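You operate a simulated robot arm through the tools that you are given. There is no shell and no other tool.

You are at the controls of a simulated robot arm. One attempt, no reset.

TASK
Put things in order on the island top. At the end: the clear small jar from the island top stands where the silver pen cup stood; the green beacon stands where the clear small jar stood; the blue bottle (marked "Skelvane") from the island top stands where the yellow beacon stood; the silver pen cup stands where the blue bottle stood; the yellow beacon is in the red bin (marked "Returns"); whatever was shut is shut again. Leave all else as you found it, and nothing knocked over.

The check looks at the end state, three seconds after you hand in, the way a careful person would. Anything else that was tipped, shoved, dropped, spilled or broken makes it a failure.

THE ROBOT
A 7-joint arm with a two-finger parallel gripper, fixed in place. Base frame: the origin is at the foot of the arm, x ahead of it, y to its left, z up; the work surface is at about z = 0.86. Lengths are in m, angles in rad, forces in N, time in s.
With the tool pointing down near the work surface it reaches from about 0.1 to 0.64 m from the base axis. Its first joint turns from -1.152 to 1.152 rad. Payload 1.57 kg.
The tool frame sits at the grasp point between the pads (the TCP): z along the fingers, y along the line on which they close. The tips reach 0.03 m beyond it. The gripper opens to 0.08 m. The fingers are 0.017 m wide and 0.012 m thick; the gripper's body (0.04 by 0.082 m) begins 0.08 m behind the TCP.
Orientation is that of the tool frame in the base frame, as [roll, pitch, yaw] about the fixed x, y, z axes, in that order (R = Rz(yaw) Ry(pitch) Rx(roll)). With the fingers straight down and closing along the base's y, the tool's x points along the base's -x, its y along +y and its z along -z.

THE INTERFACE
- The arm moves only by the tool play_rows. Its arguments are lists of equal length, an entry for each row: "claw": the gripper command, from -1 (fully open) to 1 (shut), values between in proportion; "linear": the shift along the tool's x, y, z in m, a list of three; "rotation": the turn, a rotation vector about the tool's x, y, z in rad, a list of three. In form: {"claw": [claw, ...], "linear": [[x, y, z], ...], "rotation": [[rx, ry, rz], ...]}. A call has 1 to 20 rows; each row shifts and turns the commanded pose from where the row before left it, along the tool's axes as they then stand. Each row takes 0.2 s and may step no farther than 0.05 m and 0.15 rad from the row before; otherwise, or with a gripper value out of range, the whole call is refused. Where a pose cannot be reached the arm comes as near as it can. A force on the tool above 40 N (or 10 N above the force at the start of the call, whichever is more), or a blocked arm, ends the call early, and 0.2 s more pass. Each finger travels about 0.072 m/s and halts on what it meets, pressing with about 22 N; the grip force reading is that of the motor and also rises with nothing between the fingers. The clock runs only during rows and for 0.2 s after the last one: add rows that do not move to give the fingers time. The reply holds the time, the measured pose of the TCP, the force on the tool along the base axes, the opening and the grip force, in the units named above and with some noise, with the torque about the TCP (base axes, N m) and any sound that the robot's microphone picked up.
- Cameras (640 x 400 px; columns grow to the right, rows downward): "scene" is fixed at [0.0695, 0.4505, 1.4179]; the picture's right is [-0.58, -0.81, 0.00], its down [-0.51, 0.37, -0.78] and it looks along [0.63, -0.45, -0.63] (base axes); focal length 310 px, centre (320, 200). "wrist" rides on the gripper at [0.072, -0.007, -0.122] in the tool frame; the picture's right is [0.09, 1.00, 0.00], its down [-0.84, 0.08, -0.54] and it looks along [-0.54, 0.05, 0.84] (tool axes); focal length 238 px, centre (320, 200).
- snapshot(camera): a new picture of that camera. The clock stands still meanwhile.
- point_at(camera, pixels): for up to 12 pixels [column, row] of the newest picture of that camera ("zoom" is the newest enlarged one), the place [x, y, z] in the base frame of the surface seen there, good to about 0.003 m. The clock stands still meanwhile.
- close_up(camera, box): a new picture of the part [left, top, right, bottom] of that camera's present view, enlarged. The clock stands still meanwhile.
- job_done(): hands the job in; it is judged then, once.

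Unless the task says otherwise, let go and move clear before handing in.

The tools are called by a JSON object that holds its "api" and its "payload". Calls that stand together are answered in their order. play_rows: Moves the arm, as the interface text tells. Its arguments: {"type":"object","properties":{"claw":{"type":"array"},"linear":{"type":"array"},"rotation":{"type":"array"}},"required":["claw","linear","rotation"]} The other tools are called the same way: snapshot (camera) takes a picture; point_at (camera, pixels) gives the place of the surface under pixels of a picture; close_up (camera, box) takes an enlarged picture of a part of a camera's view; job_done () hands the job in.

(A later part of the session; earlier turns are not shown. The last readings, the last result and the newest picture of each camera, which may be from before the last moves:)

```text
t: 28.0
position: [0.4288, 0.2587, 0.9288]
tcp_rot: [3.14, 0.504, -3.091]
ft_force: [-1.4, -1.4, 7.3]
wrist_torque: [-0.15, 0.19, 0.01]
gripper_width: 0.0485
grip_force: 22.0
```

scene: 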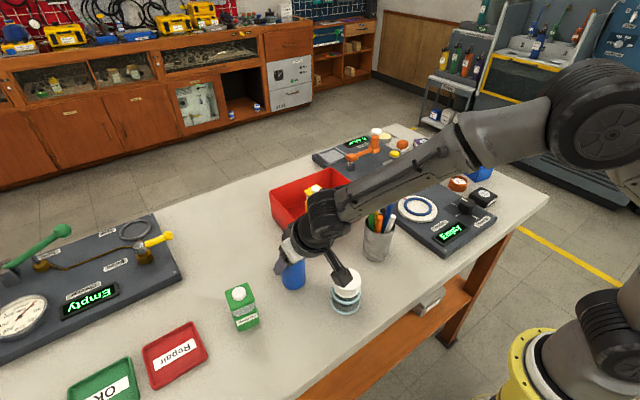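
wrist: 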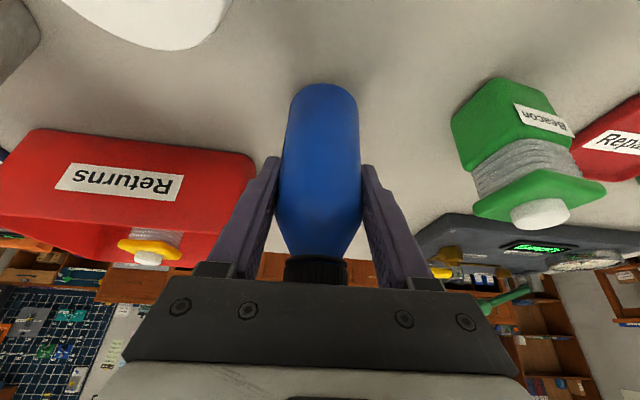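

Contact at 7.3 N: the bottle is standing on the table. I'll ease off half a millimetre, open the fingers slowly, and look.

{"api": "play_rows", "payload": {"claw": [1, 0.1, -0.3, -0.6, -0.9, -0.9], "linear": [[-0.0003, 0, -0.0006], [0, 0, 0], [0, 0, 0], [0, 0, 0], [0, 0, 0], [0, 0, 0]], "rotation": [[0, 0, 0], [0, 0, 0], [0, 0, 0], [0, 0, 0], [0, 0, 0], [0, 0, 0]]}}

{"api": "snapshot", "payload": {"camera": "wrist"}}

{"api": "snapshot", "payload": {"camera": "scene"}}

```text
t: 29.4
position: [0.4289, 0.2602, 0.9285]
tcp_rot: [3.14, 0.498, -3.091]
ft_force: [0.1, 0.0, 0.2]
wrist_torque: [0.03, 0.02, 0.01]
gripper_width: 0.0761
grip_force: 0.0
```

```text
taken
```

wrist: 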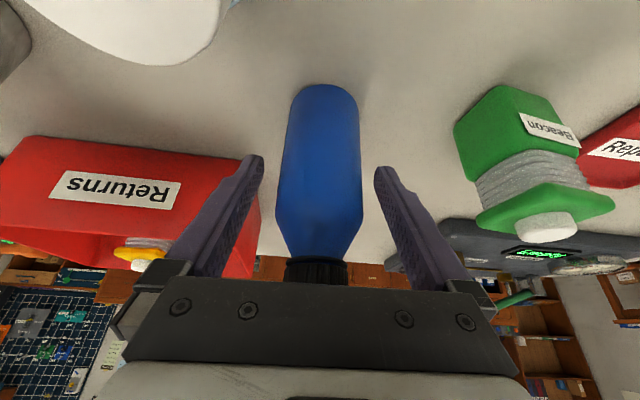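

```text
taken
```

scene: 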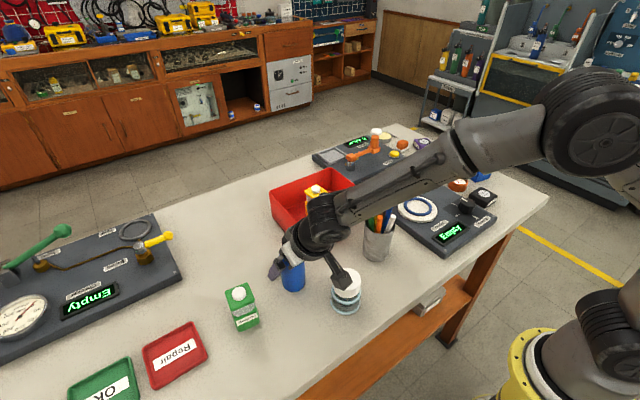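

The bottle stands free and upright at the yellow beacon's old spot. I'll back out along the fingers, then swing over towards the pen cup keeping the 0.5 tilt.

{"api": "play_rows", "payload": {"claw": [-1, -1, -1, -1, -1, -1, -1, -1, -1, -1, -1, -1, -1], "linear": [[0, 0, -0.02], [0, 0, -0.035], [0, 0, -0.035], [0, 0, -0.035], [0, 0, -0.035], [0.0053, -0.0349, -0.0086], [0.0053, -0.0349, -0.0086], [0.0053, -0.0349, -0.0086], [0.0053, -0.0349, -0.0086], [0.0053, -0.0349, -0.0086], [0.0053, -0.0349, -0.0086], [0, 0, 0], [0, 0, 0]], "rotation": [[0, 0, 0], [0, 0, 0], [0, 0, 0], [0, 0, 0], [0, 0, 0], [0, 0, 0], [0, 0, 0], [0, 0, 0], [0, 0, 0], [0, 0, 0], [0, 0, 0], [-0.0479, 0, -0.0878], [0, 0, 0]]}}

{"api": "snapshot", "payload": {"camera": "wrist"}}

{"api": "snapshot", "payload": {"camera": "scene"}}

```text
t: 32.2
position: [0.3088, 0.0445, 1.0989]
tcp_rot: [-3.141, 0.499, -2.991]
ft_force: [0.3, 0.4, -0.5]
wrist_torque: [0.04, 0.01, 0.01]
gripper_width: 0.0803
grip_force: 0.2
```

```text
taken
```

wrist: 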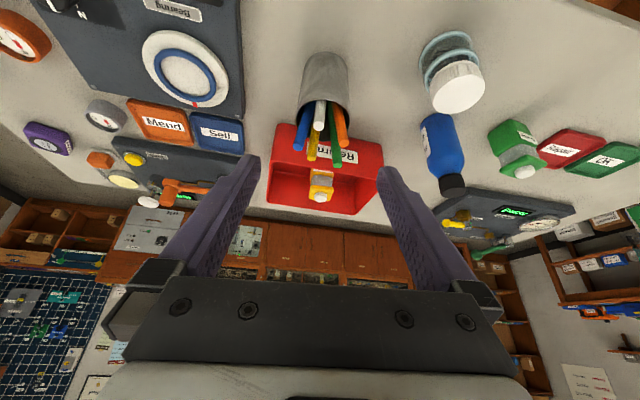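

```text
taken
```

scene: 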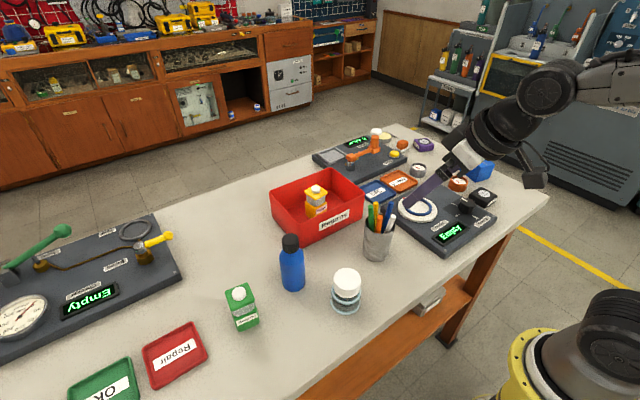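

The bottle stands at its new spot, and the pen cup is ahead at about (323,85) in the wrist view. I'll zoom on the cup and measure its sides and pens.

{"api": "close_up", "payload": {"camera": "wrist", "box": [256, 40, 384, 180]}}

{"api": "point_at", "payload": {"camera": "wrist", "pixels": [[303, 85], [345, 88], [324, 85], [324, 60], [306, 65], [343, 68], [300, 97], [347, 104], [320, 55], [324, 92], [299, 145], [311, 155]]}}

```text
2.86 times, centred on (320, 110) of wrist
```

zoom: 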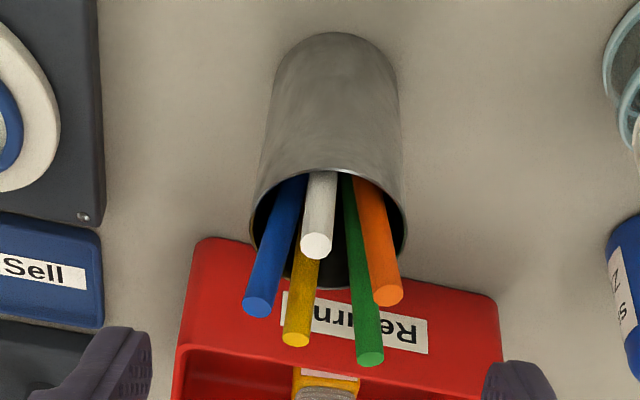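

```text
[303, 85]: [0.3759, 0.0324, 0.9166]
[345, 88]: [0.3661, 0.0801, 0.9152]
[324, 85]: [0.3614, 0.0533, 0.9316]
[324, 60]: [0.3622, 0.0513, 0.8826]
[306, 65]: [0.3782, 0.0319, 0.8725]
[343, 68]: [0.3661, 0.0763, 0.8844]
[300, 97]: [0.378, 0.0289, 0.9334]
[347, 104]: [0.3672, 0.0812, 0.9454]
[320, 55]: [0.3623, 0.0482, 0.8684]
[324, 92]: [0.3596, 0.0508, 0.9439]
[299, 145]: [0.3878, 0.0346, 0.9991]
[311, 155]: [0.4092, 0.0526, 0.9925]
```

The fit gives the cup centre at about (0.389,0.059), radius about 0.0305, with pens within ±0.027 m of the centre line laterally. I'll move to the approach line first, 0.14 m back.

{"api": "play_rows", "payload": {"claw": [-1, -1, -1, -1], "linear": [[0.0042, 0.0012, 0.0228], [0.0042, 0.0012, 0.0228], [0, 0, 0], [0, 0, 0]], "rotation": [[0, 0, 0], [0, 0, 0], [0, 0, 0], [0, 0, 0]]}}

{"api": "snapshot", "payload": {"camera": "wrist"}}

```text
t: 33.2
position: [0.3235, 0.0485, 1.0553]
tcp_rot: [3.141, 0.5, -2.991]
ft_force: [-0.2, -0.1, 0.4]
wrist_torque: [0.0, -0.01, 0.0]
gripper_width: 0.0801
grip_force: 0.0
```

```text
taken
```

wrist: 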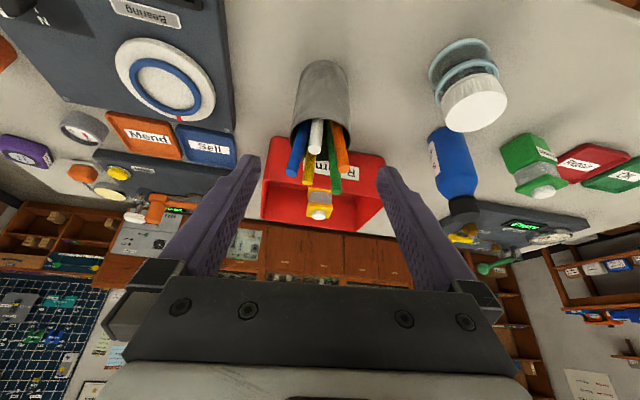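

The cup (rim at about (321,125)) is now centred between the fingers. I'll advance 0.09 m along them and look again before the last part.

{"api": "play_rows", "payload": {"claw": [-1, -1, -1, -1, -1], "linear": [[0, 0, 0.025], [0, 0, 0.025], [0, 0, 0.025], [0, 0, 0.015], [0, 0, 0]], "rotation": [[0, 0, 0], [0, 0, 0], [0, 0, 0], [0, 0, 0], [0, 0, 0]]}}

{"api": "snapshot", "payload": {"camera": "wrist"}}

{"api": "snapshot", "payload": {"camera": "scene"}}

```text
t: 34.4
position: [0.3658, 0.0558, 0.9754]
tcp_rot: [3.141, 0.5, -2.991]
ft_force: [-0.1, 0.2, 0.9]
wrist_torque: [-0.01, -0.01, -0.01]
gripper_width: 0.0796
grip_force: 0.1
```

```text
taken
```

wrist: 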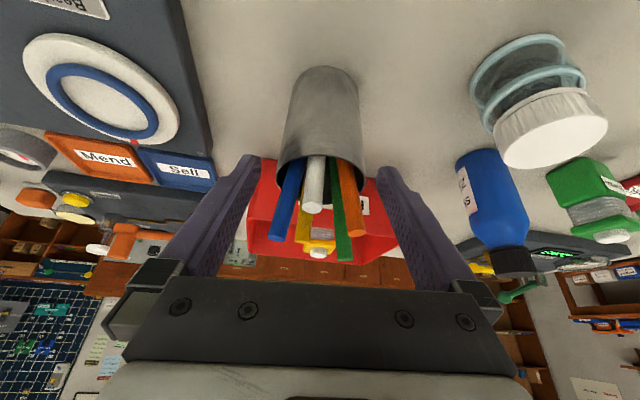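

```text
taken
```

scene: 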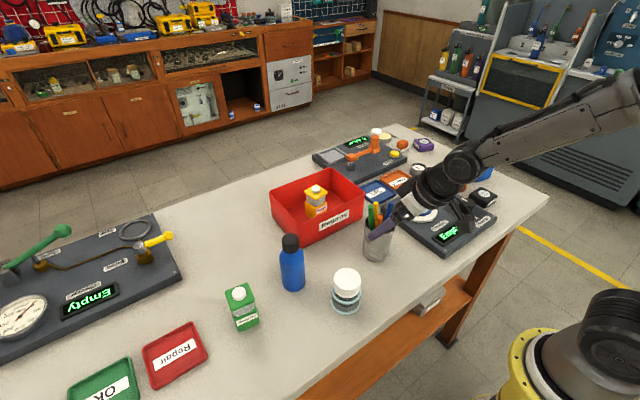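

Pens and cup pass cleanly between the fingers. I'll advance the last 0.049 m.

{"api": "play_rows", "payload": {"claw": [-1, -1, -1, -1], "linear": [[0, 0, 0.02], [0, 0, 0.02], [0, 0, 0.0093], [0, 0, 0]], "rotation": [[0, 0, 0], [0, 0, 0], [0, 0, 0], [0, 0, 0]]}}

{"api": "snapshot", "payload": {"camera": "wrist"}}

{"api": "close_up", "payload": {"camera": "scene", "box": [310, 160, 490, 290]}}

```text
t: 35.4
position: [0.3893, 0.0579, 0.9328]
tcp_rot: [-3.141, 0.501, -2.992]
ft_force: [0.2, 0.6, -0.1]
wrist_torque: [0.01, 0.01, -0.03]
gripper_width: 0.0802
grip_force: 0.0
```

```text
taken
```

wrist: 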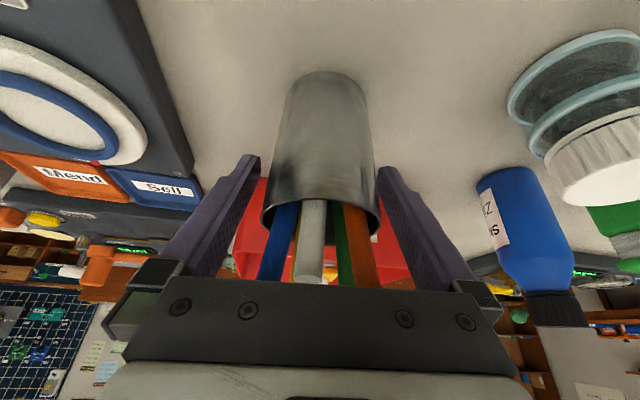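

```text
3.08 times, centred on (400, 225) of scene
```

zoom: 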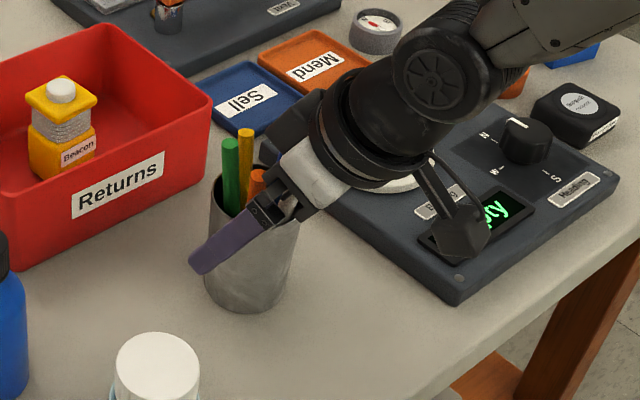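

The fingers straddle the cup with pens clear of the palm. Closing on the cup now.

{"api": "play_rows", "payload": {"claw": [-0.6, 0, 1, 1, 1, 1], "linear": [[0, 0, 0], [0, 0, 0], [0, 0, 0], [0, 0, 0], [0, 0, 0], [0, 0, 0]], "rotation": [[0, 0, 0], [0, 0, 0], [0, 0, 0], [0, 0, 0], [0, 0, 0], [0, 0, 0]]}}

{"api": "snapshot", "payload": {"camera": "wrist"}}

{"api": "close_up", "payload": {"camera": "scene", "box": [310, 160, 490, 290]}}

```text
t: 36.8
position: [0.3888, 0.059, 0.9327]
tcp_rot: [3.139, 0.499, -2.992]
ft_force: [0.9, 0.3, 0.0]
wrist_torque: [-0.01, -0.07, 0.02]
gripper_width: 0.0642
grip_force: 21.3
```

```text
taken
```

wrist: 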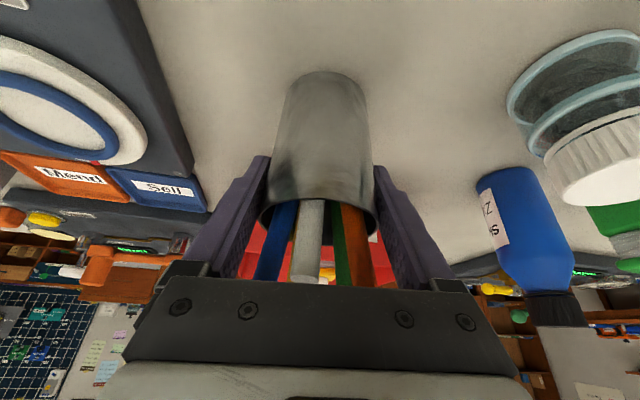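

```text
3.08 times, centred on (400, 225) of scene
```

zoom: 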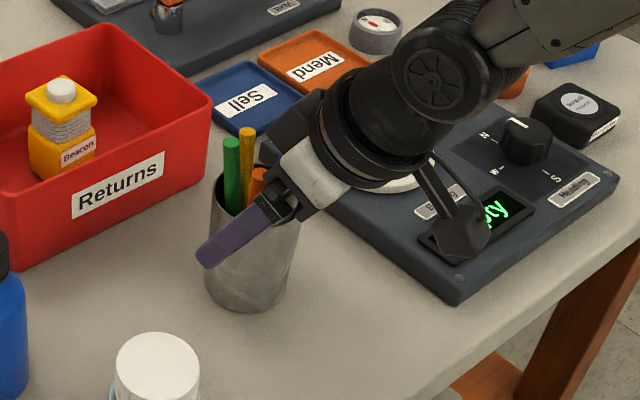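

Gripped at 0.064 m with the cup undisturbed. I'll lift straight up 0.157 m, gently at first, then check.

{"api": "play_rows", "payload": {"claw": [1, 1, 1, 1, 1, 1, 1, 1], "linear": [[-0.0024, 0, -0.0044], [-0.0048, 0, -0.0088], [-0.0096, 0, -0.01755], [-0.0144, 0, -0.02633], [-0.0144, 0, -0.02633], [-0.0144, 0, -0.02633], [-0.0144, 0, -0.02633], [0, 0, 0]], "rotation": [[0, 0, 0], [0, 0, 0], [0, 0, 0], [0, 0, 0], [0, 0, 0], [0, 0, 0], [0, 0, 0], [0, 0, 0]]}}

{"api": "snapshot", "payload": {"camera": "wrist"}}

{"api": "snapshot", "payload": {"camera": "scene"}}

```text
t: 38.6
position: [0.3907, 0.059, 1.088]
tcp_rot: [3.141, 0.5, -2.992]
ft_force: [0.0, 0.4, -2.0]
wrist_torque: [0.0, 0.0, 0.0]
gripper_width: 0.0645
grip_force: 22.0
```

```text
taken
```

wrist: 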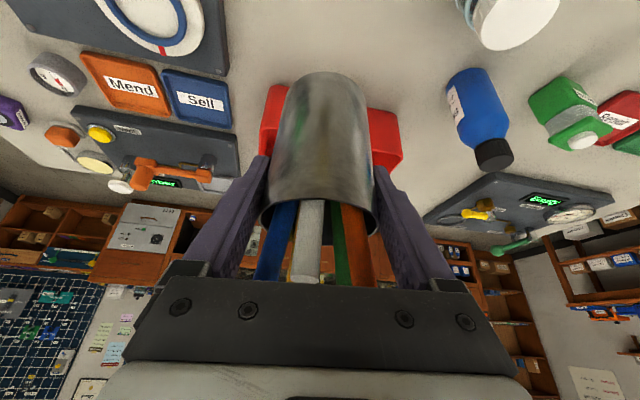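

```text
taken
```

scene: 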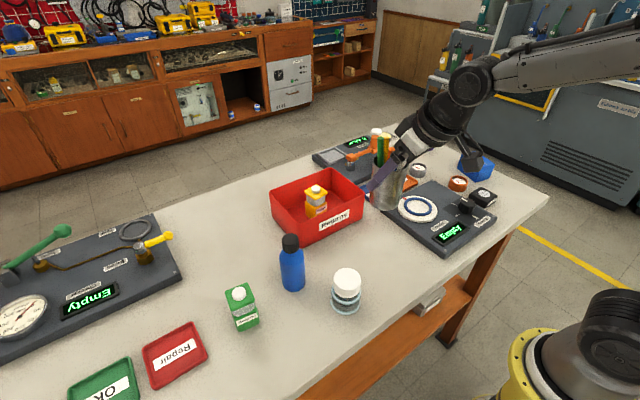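

The cup is held steadily with all pens in place. I'll turn the yaw 0.35 rad about the vertical, then carry the cup across at this height, keeping its base above the bottle top.

{"api": "play_rows", "payload": {"claw": [1, 1, 1, 1, 1, 1, 1, 1, 1, 1, 1, 1, 1, 1, 1, 1], "linear": [[0, 0, 0], [0, 0, 0], [0, 0, 0], [-0.01343, 0.00538, 0.00733], [-0.02686, 0.01077, 0.01467], [-0.02686, 0.01077, 0.01467], [-0.02686, 0.01077, 0.01467], [-0.02686, 0.01077, 0.01467], [-0.02686, 0.01077, 0.01467], [-0.02686, 0.01077, 0.01467], [-0.02686, 0.01077, 0.01467], [-0.02686, 0.01077, 0.01467], [-0.02686, 0.01077, 0.01467], [-0.01343, 0.00538, 0.00733], [0, 0, 0], [0, 0, 0]], "rotation": [[-0.056, 0, -0.1027], [-0.056, 0, -0.1027], [-0.056, 0, -0.1027], [0, 0, 0], [0, 0, 0], [0, 0, 0], [0, 0, 0], [0, 0, 0], [0, 0, 0], [0, 0, 0], [0, 0, 0], [0, 0, 0], [0, 0, 0], [0, 0, 0], [0, 0, 0], [0, 0, 0]]}}

{"api": "snapshot", "payload": {"camera": "wrist"}}

{"api": "snapshot", "payload": {"camera": "scene"}}

```text
t: 42.0
position: [0.6066, 0.3003, 1.088]
tcp_rot: [-3.141, 0.5, -2.641]
ft_force: [0.2, 0.8, -2.3]
wrist_torque: [-0.01, 0.01, -0.03]
gripper_width: 0.0642
grip_force: 21.3
```

```text
taken
```

wrist: 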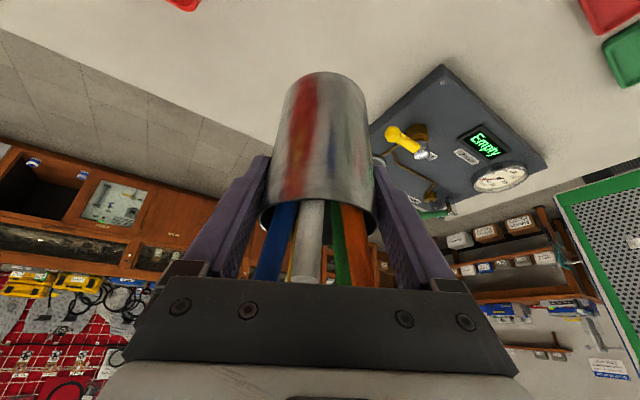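

```text
taken
```

scene: 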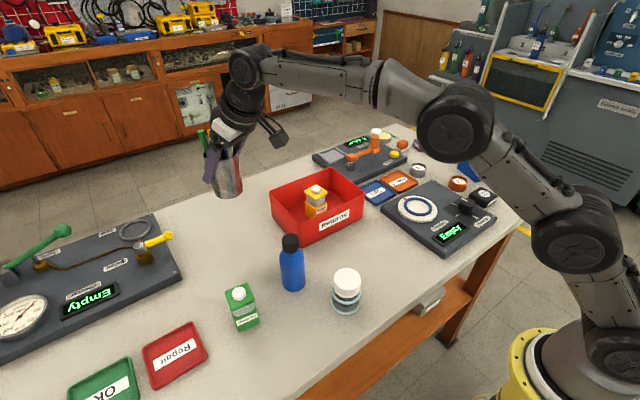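

The cup is over (0.607,0.300), upright. Before lowering I'll check how near the left-hand panel's edge is.

{"api": "point_at", "payload": {"camera": "scene", "pixels": [[180, 270], [176, 255], [168, 240], [155, 222], [152, 215], [170, 275], [172, 238], [293, 245], [293, 285], [243, 310], [346, 285], [215, 150]]}}

```text
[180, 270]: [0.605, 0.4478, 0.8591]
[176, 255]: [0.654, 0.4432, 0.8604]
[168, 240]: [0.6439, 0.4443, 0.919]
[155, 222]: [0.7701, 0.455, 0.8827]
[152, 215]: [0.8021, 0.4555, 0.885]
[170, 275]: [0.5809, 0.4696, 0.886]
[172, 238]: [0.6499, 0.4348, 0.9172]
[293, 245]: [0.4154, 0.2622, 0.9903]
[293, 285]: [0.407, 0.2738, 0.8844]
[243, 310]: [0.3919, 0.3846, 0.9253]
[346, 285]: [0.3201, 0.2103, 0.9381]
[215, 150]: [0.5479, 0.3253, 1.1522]
```

The panel edge is at y≈0.445, well clear. I'll lower the cup by 0.15 m to about z=0.938.

{"api": "play_rows", "payload": {"claw": [1, 1, 1, 1, 1, 1, 1], "linear": [[0.0096, 0, 0.01755], [0.0158, 0, 0.02896], [0.0158, 0, 0.02896], [0.0158, 0, 0.02896], [0.0096, 0, 0.01755], [0.0053, 0, 0.00965], [0, 0, 0]], "rotation": [[0, 0, 0], [0, 0, 0], [0, 0, 0], [0, 0, 0], [0, 0, 0], [0, 0, 0], [0, 0, 0]]}}

{"api": "snapshot", "payload": {"camera": "scene"}}

{"api": "snapshot", "payload": {"camera": "wrist"}}

```text
t: 43.6
position: [0.6059, 0.2991, 0.9377]
tcp_rot: [-3.141, 0.501, -2.642]
ft_force: [0.1, 0.1, -1.2]
wrist_torque: [-0.02, -0.01, 0.0]
gripper_width: 0.0647
grip_force: 22.4
```

```text
taken
```

scene: 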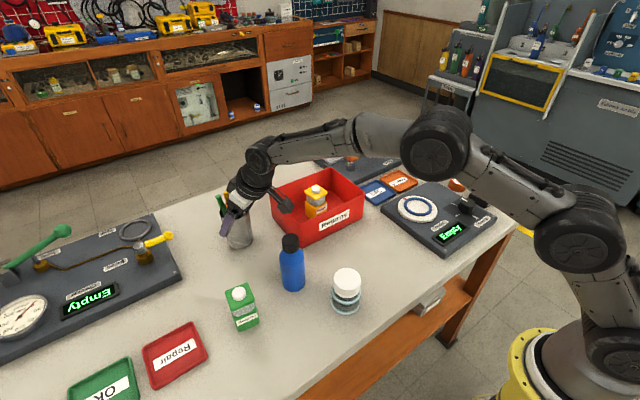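

```text
taken
```

wrist: 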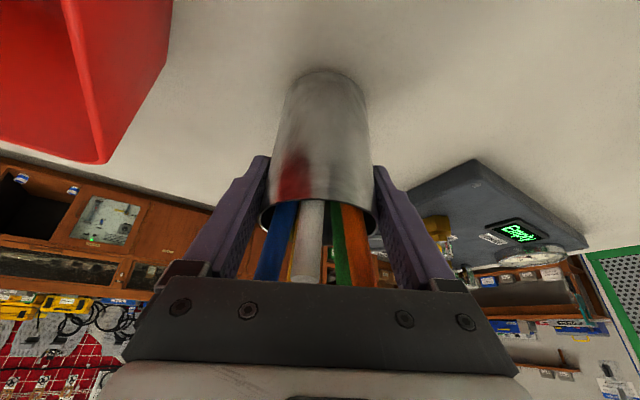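

Nothing touches and the camera clears the bottle. I'll lower in millimetre steps with a 1.5 mm outward nudge.

{"api": "play_rows", "payload": {"claw": [1, 1, 1, 1, 1], "linear": [[-0.0013, 0, 0.0007], [0.00048, 0, 0.00088], [0.00048, 0, 0.00088], [0.00048, 0, 0.00088], [0, 0, 0]], "rotation": [[0, 0, 0], [0, 0, 0], [0, 0, 0], [0, 0, 0], [0, 0, 0]]}}

```text
t: 44.8
position: [0.6068, 0.3015, 0.9346]
tcp_rot: [-3.139, 0.5, -2.642]
ft_force: [0.5, -0.1, -0.6]
wrist_torque: [-0.03, -0.03, -0.04]
gripper_width: 0.0645
grip_force: 21.7
```

{"api": "play_rows", "payload": {"claw": [1, 1, 1], "linear": [[0.00048, 0, 0.00088], [0.00048, 0, 0.00088], [0, 0, 0]], "rotation": [[0, 0, 0], [0, 0, 0], [0, 0, 0]]}}

```text
t: 45.6
position: [0.6067, 0.3005, 0.9323]
tcp_rot: [3.141, 0.5, -2.641]
ft_force: [-0.8, 0.3, -2.2]
wrist_torque: [0.0, -0.02, 0.03]
gripper_width: 0.0646
grip_force: 22.0
```

No contact yet at z≈0.932. I'll go down another 1–2 mm.

{"api": "play_rows", "payload": {"claw": [1, 1], "linear": [[0.00048, 0, 0.00088], [0, 0, 0]], "rotation": [[0, 0, 0], [0, 0, 0]]}}

```text
t: 46.2
position: [0.6086, 0.3002, 0.9328]
tcp_rot: [-3.141, 0.501, -2.641]
ft_force: [-0.3, 0.0, 0.7]
wrist_torque: [-0.07, 0.05, -0.04]
gripper_width: 0.0645
grip_force: 22.7
```

Force z moved from about -2 to +0.7 N with some torque, so contact is starting. Another half-millimetre to confirm.

{"api": "play_rows", "payload": {"claw": [1, 1], "linear": [[0.00024, 0, 0.00044], [0, 0, 0]], "rotation": [[0, 0, 0], [0, 0, 0]]}}

```text
t: 46.8
position: [0.6081, 0.3013, 0.9326]
tcp_rot: [-3.141, 0.502, -2.641]
ft_force: [-2.1, -0.4, 3.6]
wrist_torque: [-0.16, 0.03, -0.07]
gripper_width: 0.0648
grip_force: 22.4
```

Contact confirmed (about 6 N change). I'll open fully in place and look.

{"api": "play_rows", "payload": {"claw": [0.0, -0.6, -0.8, -1, -1, -1], "linear": [[0, 0, 0], [0, 0, 0], [0, 0, 0], [0, 0, 0], [0, 0, 0], [0, 0, 0]], "rotation": [[0, 0, 0], [0, 0, 0], [0, 0, 0], [0, 0, 0], [0, 0, 0], [0, 0, 0]]}}

{"api": "snapshot", "payload": {"camera": "wrist"}}

{"api": "close_up", "payload": {"camera": "scene", "box": [190, 150, 350, 280]}}

```text
t: 48.2
position: [0.6081, 0.3, 0.9318]
tcp_rot: [3.141, 0.497, -2.641]
ft_force: [-0.3, -0.3, 0.3]
wrist_torque: [0.02, 0.0, 0.0]
gripper_width: 0.08
grip_force: 0.1
```

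```text
taken
```

wrist: 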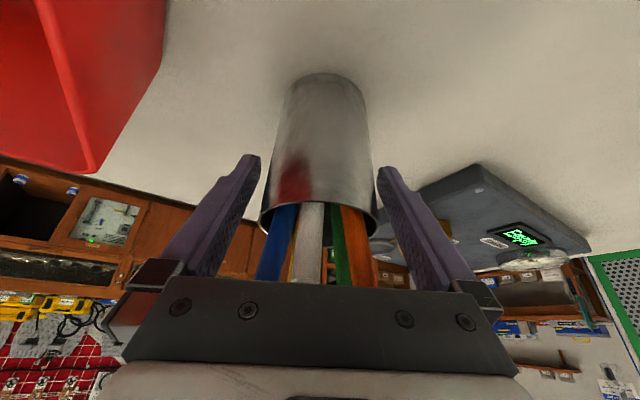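

```text
3.08 times, centred on (270, 215) of scene
```

zoom: 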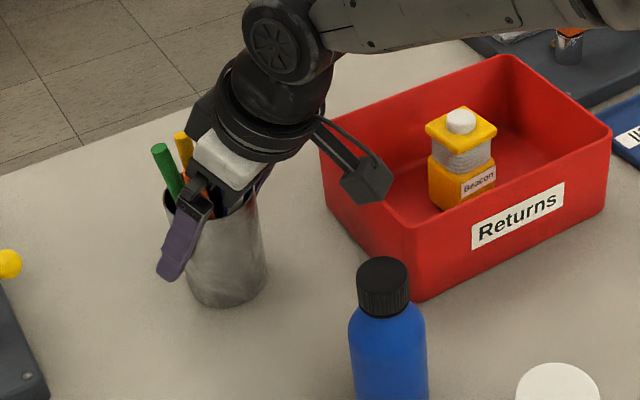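

The cup stands free with its five pens where the bottle was. I'll rise straight up 0.13 m, move inward, and return the tool to vertical.

{"api": "play_rows", "payload": {"claw": [-1, -1, -1, -1, -1, -1, -1, -1, -1, -1, -1, -1, -1], "linear": [[-0.0048, 0, -0.0088], [-0.0144, 0, -0.02633], [-0.0144, 0, -0.02633], [-0.0144, 0, -0.02633], [-0.0144, 0, -0.02633], [0.0265, 0.0017, -0.02016], [0.0265, 0.0017, -0.02016], [0.0265, 0.0017, -0.02016], [0.0265, 0.0017, -0.02016], [0.0265, 0.0017, -0.02016], [0.0265, 0.0017, -0.02016], [0.0265, 0.0017, -0.02016], [0, 0, 0]], "rotation": [[0, 0, 0], [0, 0, 0], [0, 0, 0], [0, 0, 0], [0, 0, 0], [0, 0, 0], [0, 0, 0], [0, 0, 0], [0, 0, 0], [0, 0, 0], [0, 0, 0], [0, 0, 0], [0, 0, 0]]}}

{"api": "snapshot", "payload": {"camera": "scene"}}

```text
t: 51.0
position: [0.3995, 0.2017, 1.0963]
tcp_rot: [3.141, 0.499, -2.641]
ft_force: [-1.1, 0.5, 0.5]
wrist_torque: [0.01, -0.02, -0.01]
gripper_width: 0.0801
grip_force: 0.0
```

```text
taken
```

scene: 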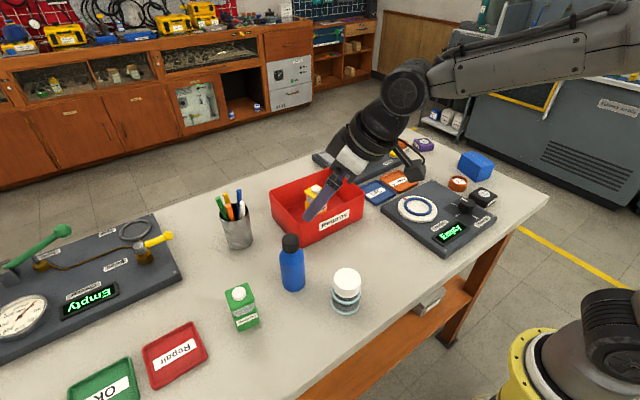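

The cup stands at (237,225) in the scene, upright with its pens. Now I'll straighten the tool to vertical, yaw to zero, and move above the jar.

{"api": "play_rows", "payload": {"claw": [-1, -1, -1, -1, -1, -1, -1, -1, -1, -1, -1, -1], "linear": [[0, 0, 0], [0, 0, 0], [0, 0, 0], [0, 0, 0], [0, 0, 0], [0, 0, 0], [0, 0, 0], [0, 0, 0], [0.036, 0, 0], [0.036, 0, 0], [0, 0, 0], [0, 0, 0]], "rotation": [[0, 0.125, 0], [0, 0.125, 0], [0, 0.125, 0], [0, 0.125, 0], [0, 0, 0.125], [0, 0, 0.125], [0, 0, 0.125], [0, 0, 0.125], [0, 0, 0], [0, 0, 0], [0, 0, 0], [0, 0, 0]]}}

{"api": "snapshot", "payload": {"camera": "wrist"}}

{"api": "snapshot", "payload": {"camera": "scene"}}

```text
t: 53.6
position: [0.3279, 0.2015, 1.0966]
tcp_rot: [3.142, 0.0, -3.141]
ft_force: [-0.1, -0.5, -0.2]
wrist_torque: [-0.04, -0.01, -0.03]
gripper_width: 0.0799
grip_force: 0.2
```

```text
taken
```

wrist: 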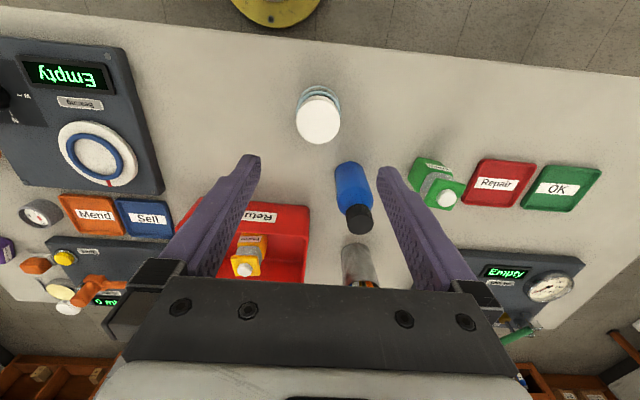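

```text
taken
```

scene: 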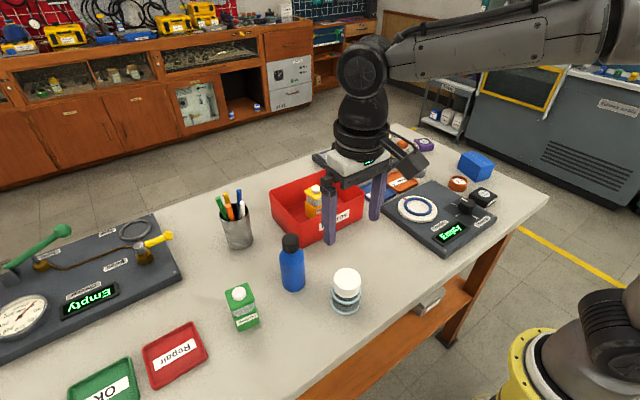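

Tool is vertical at (0.328,0.2015,1.097) with the jar at (318,118) in the wrist view. I'll zoom and measure the lid circle and body sides.

{"api": "close_up", "payload": {"camera": "wrist", "box": [256, 70, 384, 150]}}

{"api": "point_at", "payload": {"camera": "zoom", "pixels": [[311, 249], [205, 249], [417, 249], [311, 150], [311, 345], [240, 180], [380, 180], [240, 318], [385, 318], [311, 110], [225, 110], [395, 110]]}}

```text
5.00 times, centred on (320, 110) of wrist
```

zoom: 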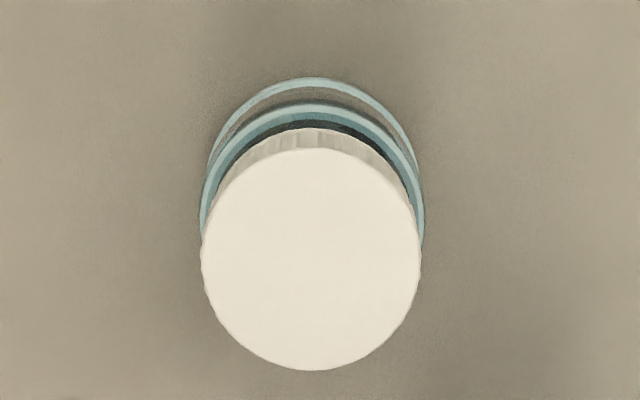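

```text
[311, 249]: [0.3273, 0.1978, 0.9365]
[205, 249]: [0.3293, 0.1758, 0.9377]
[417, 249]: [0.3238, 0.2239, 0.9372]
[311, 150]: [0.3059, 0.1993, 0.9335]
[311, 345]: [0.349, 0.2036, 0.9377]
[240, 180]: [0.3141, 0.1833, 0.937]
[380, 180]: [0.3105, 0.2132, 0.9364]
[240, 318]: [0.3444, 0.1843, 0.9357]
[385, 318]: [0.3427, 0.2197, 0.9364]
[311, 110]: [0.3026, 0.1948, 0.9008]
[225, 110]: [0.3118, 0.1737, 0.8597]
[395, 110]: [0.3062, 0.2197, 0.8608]
```

The lid circle fits a centre of about (0.3285,0.1997) and the body is about 0.059 m wide. I'll correct 2 mm in y and come down to just above the lid for a check.

{"api": "play_rows", "payload": {"claw": [-1, -1, -1, -1, -1], "linear": [[-0.0006, -0.0019, 0.03], [0, 0, 0.035], [0, 0, 0.035], [0, 0, 0.01], [0, 0, 0]], "rotation": [[0, 0, 0], [0, 0, 0], [0, 0, 0], [0, 0, 0], [0, 0, 0]]}}

{"api": "snapshot", "payload": {"camera": "wrist"}}

```text
t: 54.8
position: [0.3271, 0.2, 0.985]
tcp_rot: [-3.142, 0.001, -3.14]
ft_force: [-0.7, -0.3, -0.3]
wrist_torque: [0.0, 0.03, 0.02]
gripper_width: 0.0798
grip_force: 0.0
```

```text
taken
```

wrist: 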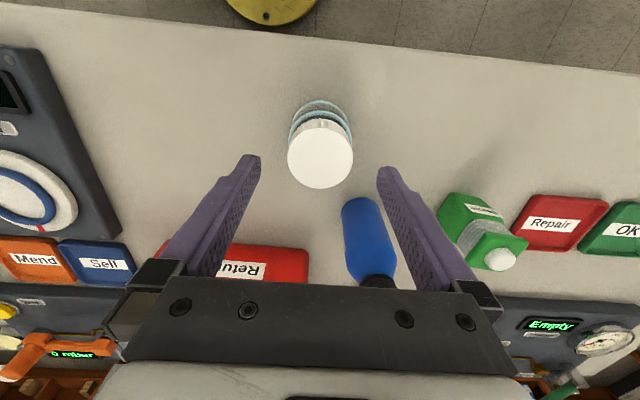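

The lid is centred between the fingers (about (320,157)). I'll descend to z≈0.897 so the pads take the glass body rather than only the lid.

{"api": "play_rows", "payload": {"claw": [-1, -1, -1, -1, -1], "linear": [[-0.0005, 0, 0.03], [0, 0, 0.03], [0, 0, 0.02], [0, 0, 0.008], [0, 0, 0]], "rotation": [[0, 0, 0], [0, 0, 0], [0, 0, 0], [0, 0, 0], [0, 0, 0]]}}

{"api": "snapshot", "payload": {"camera": "wrist"}}

{"api": "close_up", "payload": {"camera": "scene", "box": [250, 210, 430, 330]}}

```text
t: 56.0
position: [0.3301, 0.1994, 0.8984]
tcp_rot: [3.141, -0.001, -3.141]
ft_force: [0.7, 0.9, 0.0]
wrist_torque: [-0.04, 0.0, -0.02]
gripper_width: 0.08
grip_force: 0.0
```

```text
taken
```

wrist: 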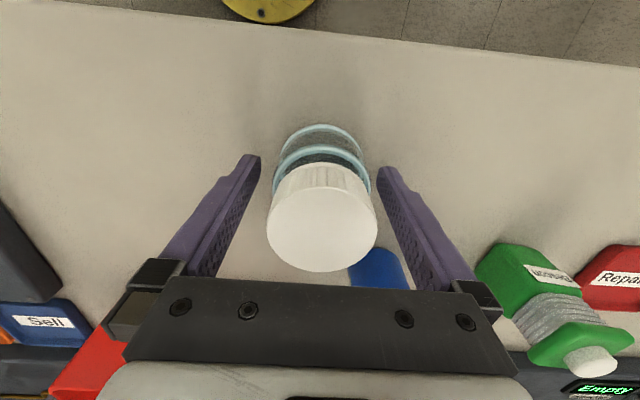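

```text
3.33 times, centred on (340, 270) of scene
```

zoom: 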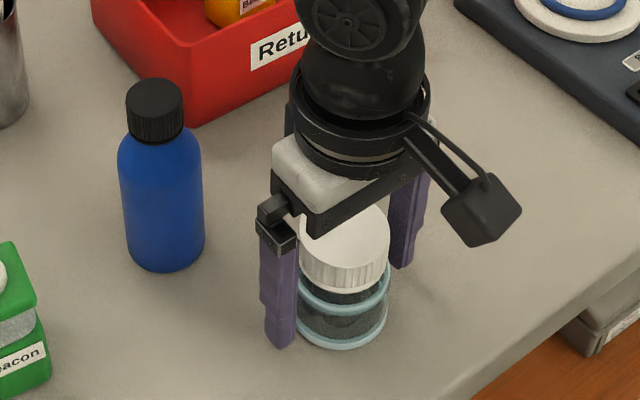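

The fingers straddle the jar evenly. Closing now.

{"api": "play_rows", "payload": {"claw": [-0.6, 0, 1, 1, 1, 1], "linear": [[0, 0, 0], [0, 0, 0], [0, 0, 0], [0, 0, 0], [0, 0, 0], [0, 0, 0]], "rotation": [[0, 0, 0], [0, 0, 0], [0, 0, 0], [0, 0, 0], [0, 0, 0], [0, 0, 0]]}}

{"api": "snapshot", "payload": {"camera": "wrist"}}

{"api": "close_up", "payload": {"camera": "scene", "box": [250, 210, 430, 330]}}

```text
t: 57.4
position: [0.3287, 0.1993, 0.8987]
tcp_rot: [3.141, -0.001, -3.138]
ft_force: [0.0, 0.6, 0.8]
wrist_torque: [-0.02, 0.0, 0.01]
gripper_width: 0.0591
grip_force: 22.1
```

```text
taken
```

wrist: 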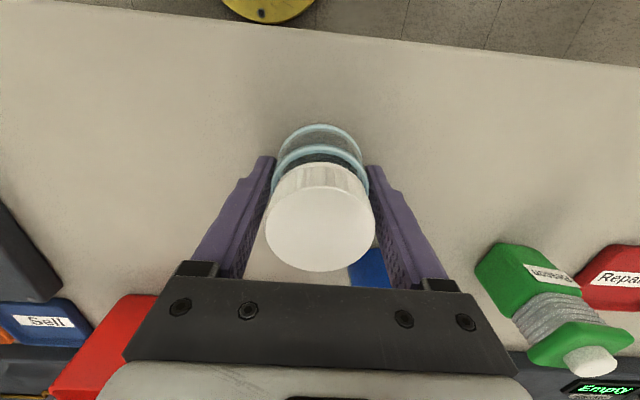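

```text
3.33 times, centred on (340, 270) of scene
```

zoom: 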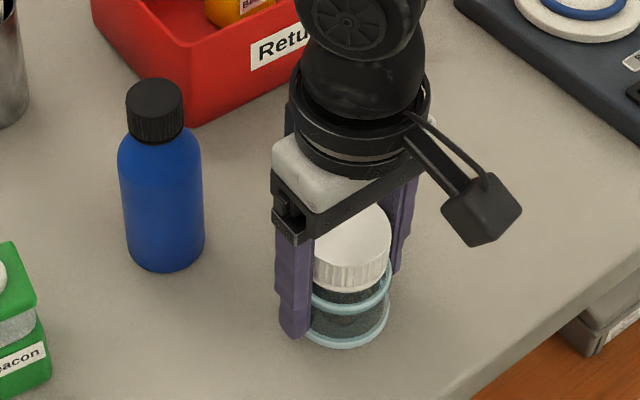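

Held at 0.059 m on the glass ring. I'll lift 0.07 m and carry the jar to the cup's old spot at (0.3905,0.0588).

{"api": "play_rows", "payload": {"claw": [1, 1, 1, 1, 1, 1, 1, 1, 1, 1, 1], "linear": [[0, 0, -0.005], [0, 0, -0.015], [0, 0, -0.025], [0, 0, -0.025], [-0.0062, -0.0141, 0], [-0.01236, -0.02814, 0], [-0.01236, -0.02814, 0], [-0.01236, -0.02814, 0], [-0.01236, -0.02814, 0], [-0.0062, -0.0141, 0], [0, 0, 0]], "rotation": [[0, 0, 0], [0, 0, 0], [0, 0, 0], [0, 0, 0], [0, 0, 0], [0, 0, 0], [0, 0, 0], [0, 0, 0], [0, 0, 0], [0, 0, 0], [0, 0, 0]]}}

{"api": "snapshot", "payload": {"camera": "wrist"}}

{"api": "snapshot", "payload": {"camera": "scene"}}

```text
t: 59.8
position: [0.3902, 0.058, 0.968]
tcp_rot: [-3.141, 0.001, -3.138]
ft_force: [-0.7, 0.2, -1.6]
wrist_torque: [0.01, -0.01, 0.02]
gripper_width: 0.0592
grip_force: 22.1
```

```text
taken
```

wrist: 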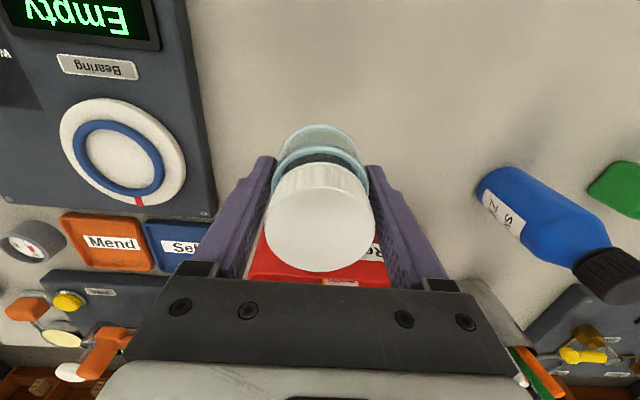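

```text
taken
```

scene: 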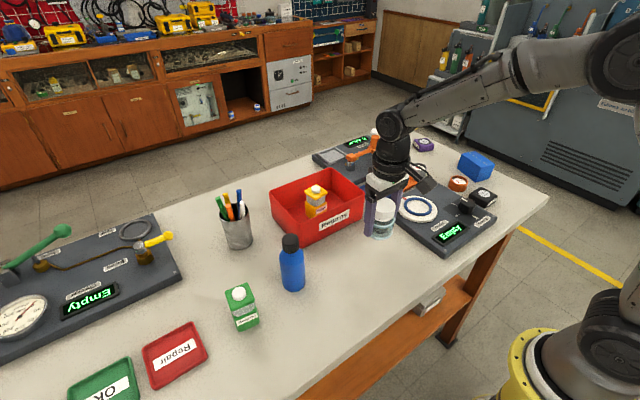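

The jar hangs upright over (0.390,0.058). I'll lower it to about 3 mm above contact.

{"api": "play_rows", "payload": {"claw": [1, 1, 1, 1, 1, 1], "linear": [[0, 0.0005, 0.02], [0, 0, 0.025], [0, 0, 0.015], [0, 0, 0.006], [0, 0, 0.001], [0, 0, 0]], "rotation": [[0, 0, 0], [0, 0, 0], [0, 0, 0], [0, 0, 0], [0, 0, 0], [0, 0, 0]]}}

```text
t: 61.2
position: [0.3919, 0.0588, 0.9003]
tcp_rot: [3.141, -0.001, -3.141]
ft_force: [0.7, -0.3, -1.5]
wrist_torque: [-0.02, -0.02, -0.02]
gripper_width: 0.0594
grip_force: 21.5
```

No contact yet (z force -1.5 N, the weight). Stepping down by millimetres.

{"api": "play_rows", "payload": {"claw": [1, 1, 1], "linear": [[0, 0, 0.001], [0, 0, 0.001], [0, 0, 0]], "rotation": [[0, 0, 0], [0, 0, 0], [0, 0, 0]]}}

```text
t: 62.0
position: [0.3893, 0.059, 0.8986]
tcp_rot: [-3.141, 0.0, -3.14]
ft_force: [-0.8, -0.9, -1.8]
wrist_torque: [0.02, 0.01, 0.02]
gripper_width: 0.059
grip_force: 21.9
```

{"api": "play_rows", "payload": {"claw": [1, 1], "linear": [[0, 0, 0.001], [0, 0, 0]], "rotation": [[0, 0, 0], [0, 0, 0]]}}

```text
t: 62.6
position: [0.3918, 0.0586, 0.8977]
tcp_rot: [-3.141, 0.0, -3.141]
ft_force: [-0.2, 1.0, 2.6]
wrist_torque: [0.0, 0.07, 0.0]
gripper_width: 0.0593
grip_force: 22.1
```

Contact (z force went to +2.6 N): the jar is on the table. I'll open slowly and check.

{"api": "play_rows", "payload": {"claw": [0.0, -0.55, -0.8, -1, -1, -1], "linear": [[0, 0, 0], [0, 0, 0], [0, 0, 0], [0, 0, 0], [0, 0, 0], [0, 0, 0]], "rotation": [[0, 0, 0], [0, 0, 0], [0, 0, 0], [0, 0, 0], [0, 0, 0], [0, 0, 0]]}}

{"api": "snapshot", "payload": {"camera": "wrist"}}

```text
t: 64.0
position: [0.391, 0.0589, 0.8988]
tcp_rot: [3.141, 0.0, -3.139]
ft_force: [0.0, 0.7, -0.3]
wrist_torque: [-0.02, -0.01, 0.02]
gripper_width: 0.0801
grip_force: 0.1
```

```text
taken
```

wrist: 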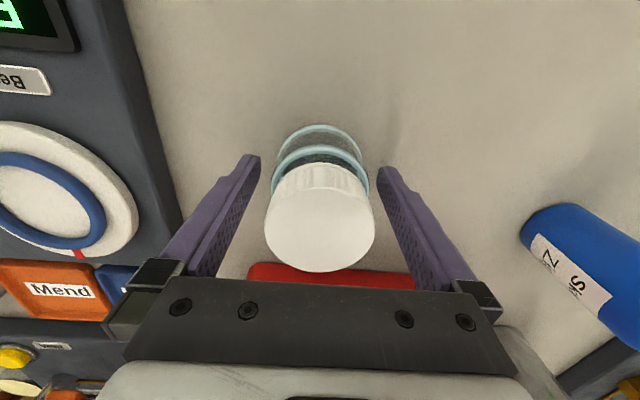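

The jar is free and upright. I'll rise to z≈1.10 and move over to the green beacon at about (0.409,0.379) with yaw -0.105.

{"api": "play_rows", "payload": {"claw": [-1, -1, -1, -1, -1, -1, -1, -1, -1, -1, -1, -1, -1, -1, -1, -1], "linear": [[0, 0, -0.02], [0, 0, -0.045], [0, 0, -0.045], [0, 0, -0.045], [0, 0, -0.045], [-0.00225, 0.04, 0], [-0.00225, 0.04, 0], [-0.00225, 0.04, 0], [-0.00225, 0.04, 0], [-0.00225, 0.04, 0], [-0.00225, 0.04, 0], [-0.00225, 0.04, 0], [-0.00225, 0.04, 0], [0, 0, 0], [0, 0, 0], [0, 0, 0]], "rotation": [[0, 0, 0], [0, 0, 0], [0, 0, 0], [0, 0, 0], [0, 0, 0], [0, 0, 0], [0, 0, 0], [0, 0, 0], [0, 0, 0], [0, 0, 0], [0, 0, 0], [0, 0, 0], [0, 0, 0], [0, 0, 0.105], [0, 0, 0], [0, 0, 0]]}}

{"api": "snapshot", "payload": {"camera": "wrist"}}

{"api": "snapshot", "payload": {"camera": "scene"}}

{"api": "close_up", "payload": {"camera": "wrist", "box": [240, 60, 480, 210]}}

```text
t: 67.4
position: [0.4081, 0.3788, 1.0981]
tcp_rot: [3.141, 0.001, 3.037]
ft_force: [-0.6, 1.0, -0.1]
wrist_torque: [0.02, 0.02, -0.04]
gripper_width: 0.0801
grip_force: 0.1
```

```text
taken
```

wrist: 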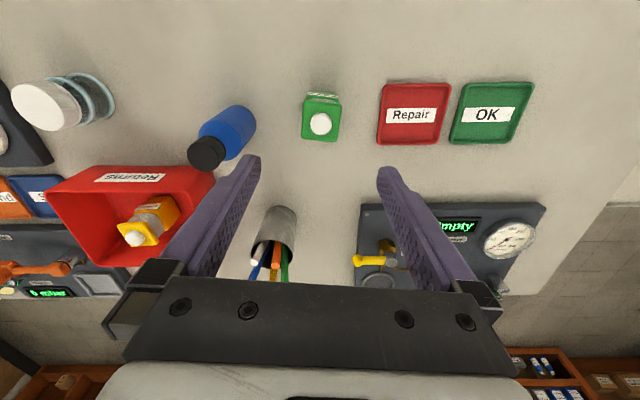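

```text
taken
```

scene: 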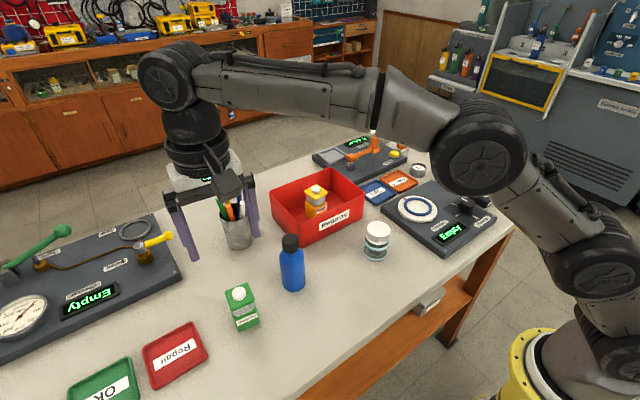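

```text
2.67 times, centred on (360, 135) of wrist
```

zoom: 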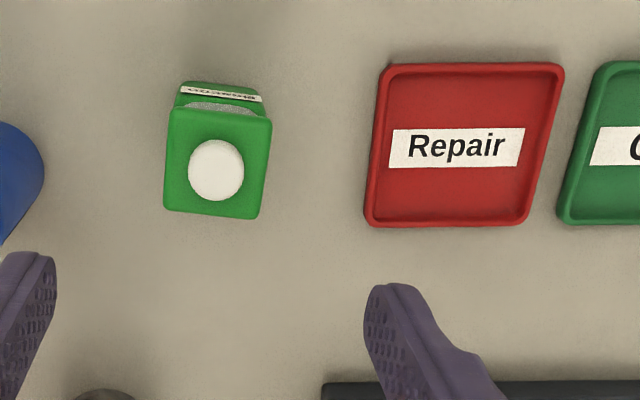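

The jar now stands at the cup's old spot, and the green beacon is centred below (cap at (321,123)). I'll measure its plate corners and the red tray's near edge.

{"api": "point_at", "payload": {"camera": "zoom", "pixels": [[176, 112], [266, 126], [254, 212], [170, 205], [216, 168], [216, 118], [213, 208], [169, 160], [261, 170], [368, 215], [384, 75], [372, 150]]}}

```text
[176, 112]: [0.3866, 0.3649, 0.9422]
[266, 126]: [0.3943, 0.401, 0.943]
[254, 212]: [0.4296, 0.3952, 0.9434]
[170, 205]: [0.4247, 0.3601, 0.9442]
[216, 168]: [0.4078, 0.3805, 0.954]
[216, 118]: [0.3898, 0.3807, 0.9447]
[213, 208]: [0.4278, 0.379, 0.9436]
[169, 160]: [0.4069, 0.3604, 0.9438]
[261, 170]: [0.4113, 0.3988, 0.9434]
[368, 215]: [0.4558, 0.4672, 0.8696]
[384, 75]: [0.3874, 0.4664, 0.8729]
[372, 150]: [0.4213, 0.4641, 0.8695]
```

The plate centre is at about (0.408,0.380), yaw about -0.125, and the tray edge at y≈0.464 is clear of the fingers. I'll trim and descend to z≈0.922.

{"api": "play_rows", "payload": {"claw": [-1, -1, -1, -1, -1, -1, -1], "linear": [[0, 0.0012, 0], [0, 0, 0.04], [0, 0, 0.04], [0, 0, 0.04], [0, 0, 0.035], [0, 0, 0.021], [0, 0, 0]], "rotation": [[0, 0, 0.02], [0, 0, 0], [0, 0, 0], [0, 0, 0], [0, 0, 0], [0, 0, 0], [0, 0, 0]]}}

{"api": "snapshot", "payload": {"camera": "wrist"}}

{"api": "snapshot", "payload": {"camera": "scene"}}

```text
t: 69.0
position: [0.4073, 0.3807, 0.9206]
tcp_rot: [-3.141, 0.0, 3.017]
ft_force: [0.2, -0.4, -1.1]
wrist_torque: [0.06, 0.0, 0.03]
gripper_width: 0.0801
grip_force: 0.2
```

```text
taken
```

wrist: 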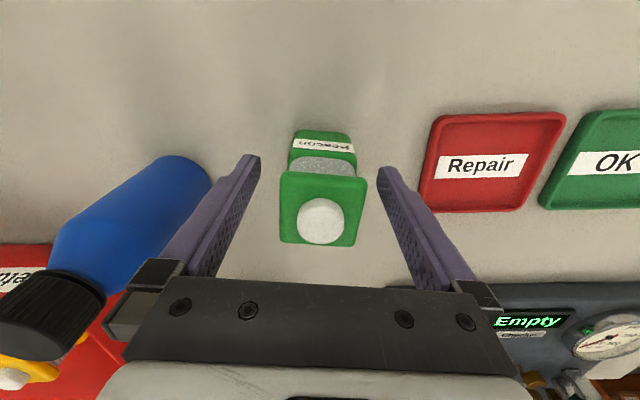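

```text
taken
```

scene: 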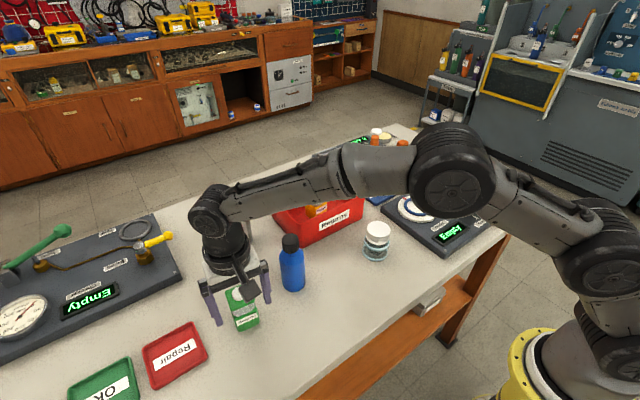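

The plate is centred between the fingers (about (322,208)) and square to them. Closing.

{"api": "play_rows", "payload": {"claw": [0, 1, 1, 1, 1, 1], "linear": [[0, 0, 0], [0, 0, 0], [0, 0, 0], [0, 0, 0], [0, 0, 0], [0, 0, 0]], "rotation": [[0, 0, 0], [0, 0, 0], [0, 0, 0], [0, 0, 0], [0, 0, 0], [0, 0, 0]]}}

{"api": "snapshot", "payload": {"camera": "wrist"}}

```text
t: 70.4
position: [0.4075, 0.3807, 0.9216]
tcp_rot: [-3.14, 0.0, 3.019]
ft_force: [0.6, 0.4, -0.3]
wrist_torque: [0.01, -0.03, -0.01]
gripper_width: 0.0439
grip_force: 22.0
```

```text
taken
```

wrist: 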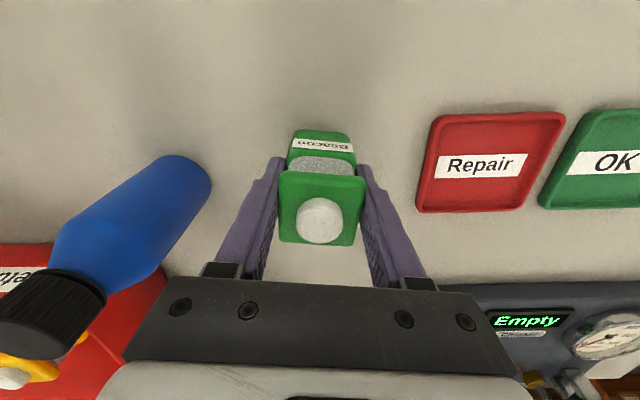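

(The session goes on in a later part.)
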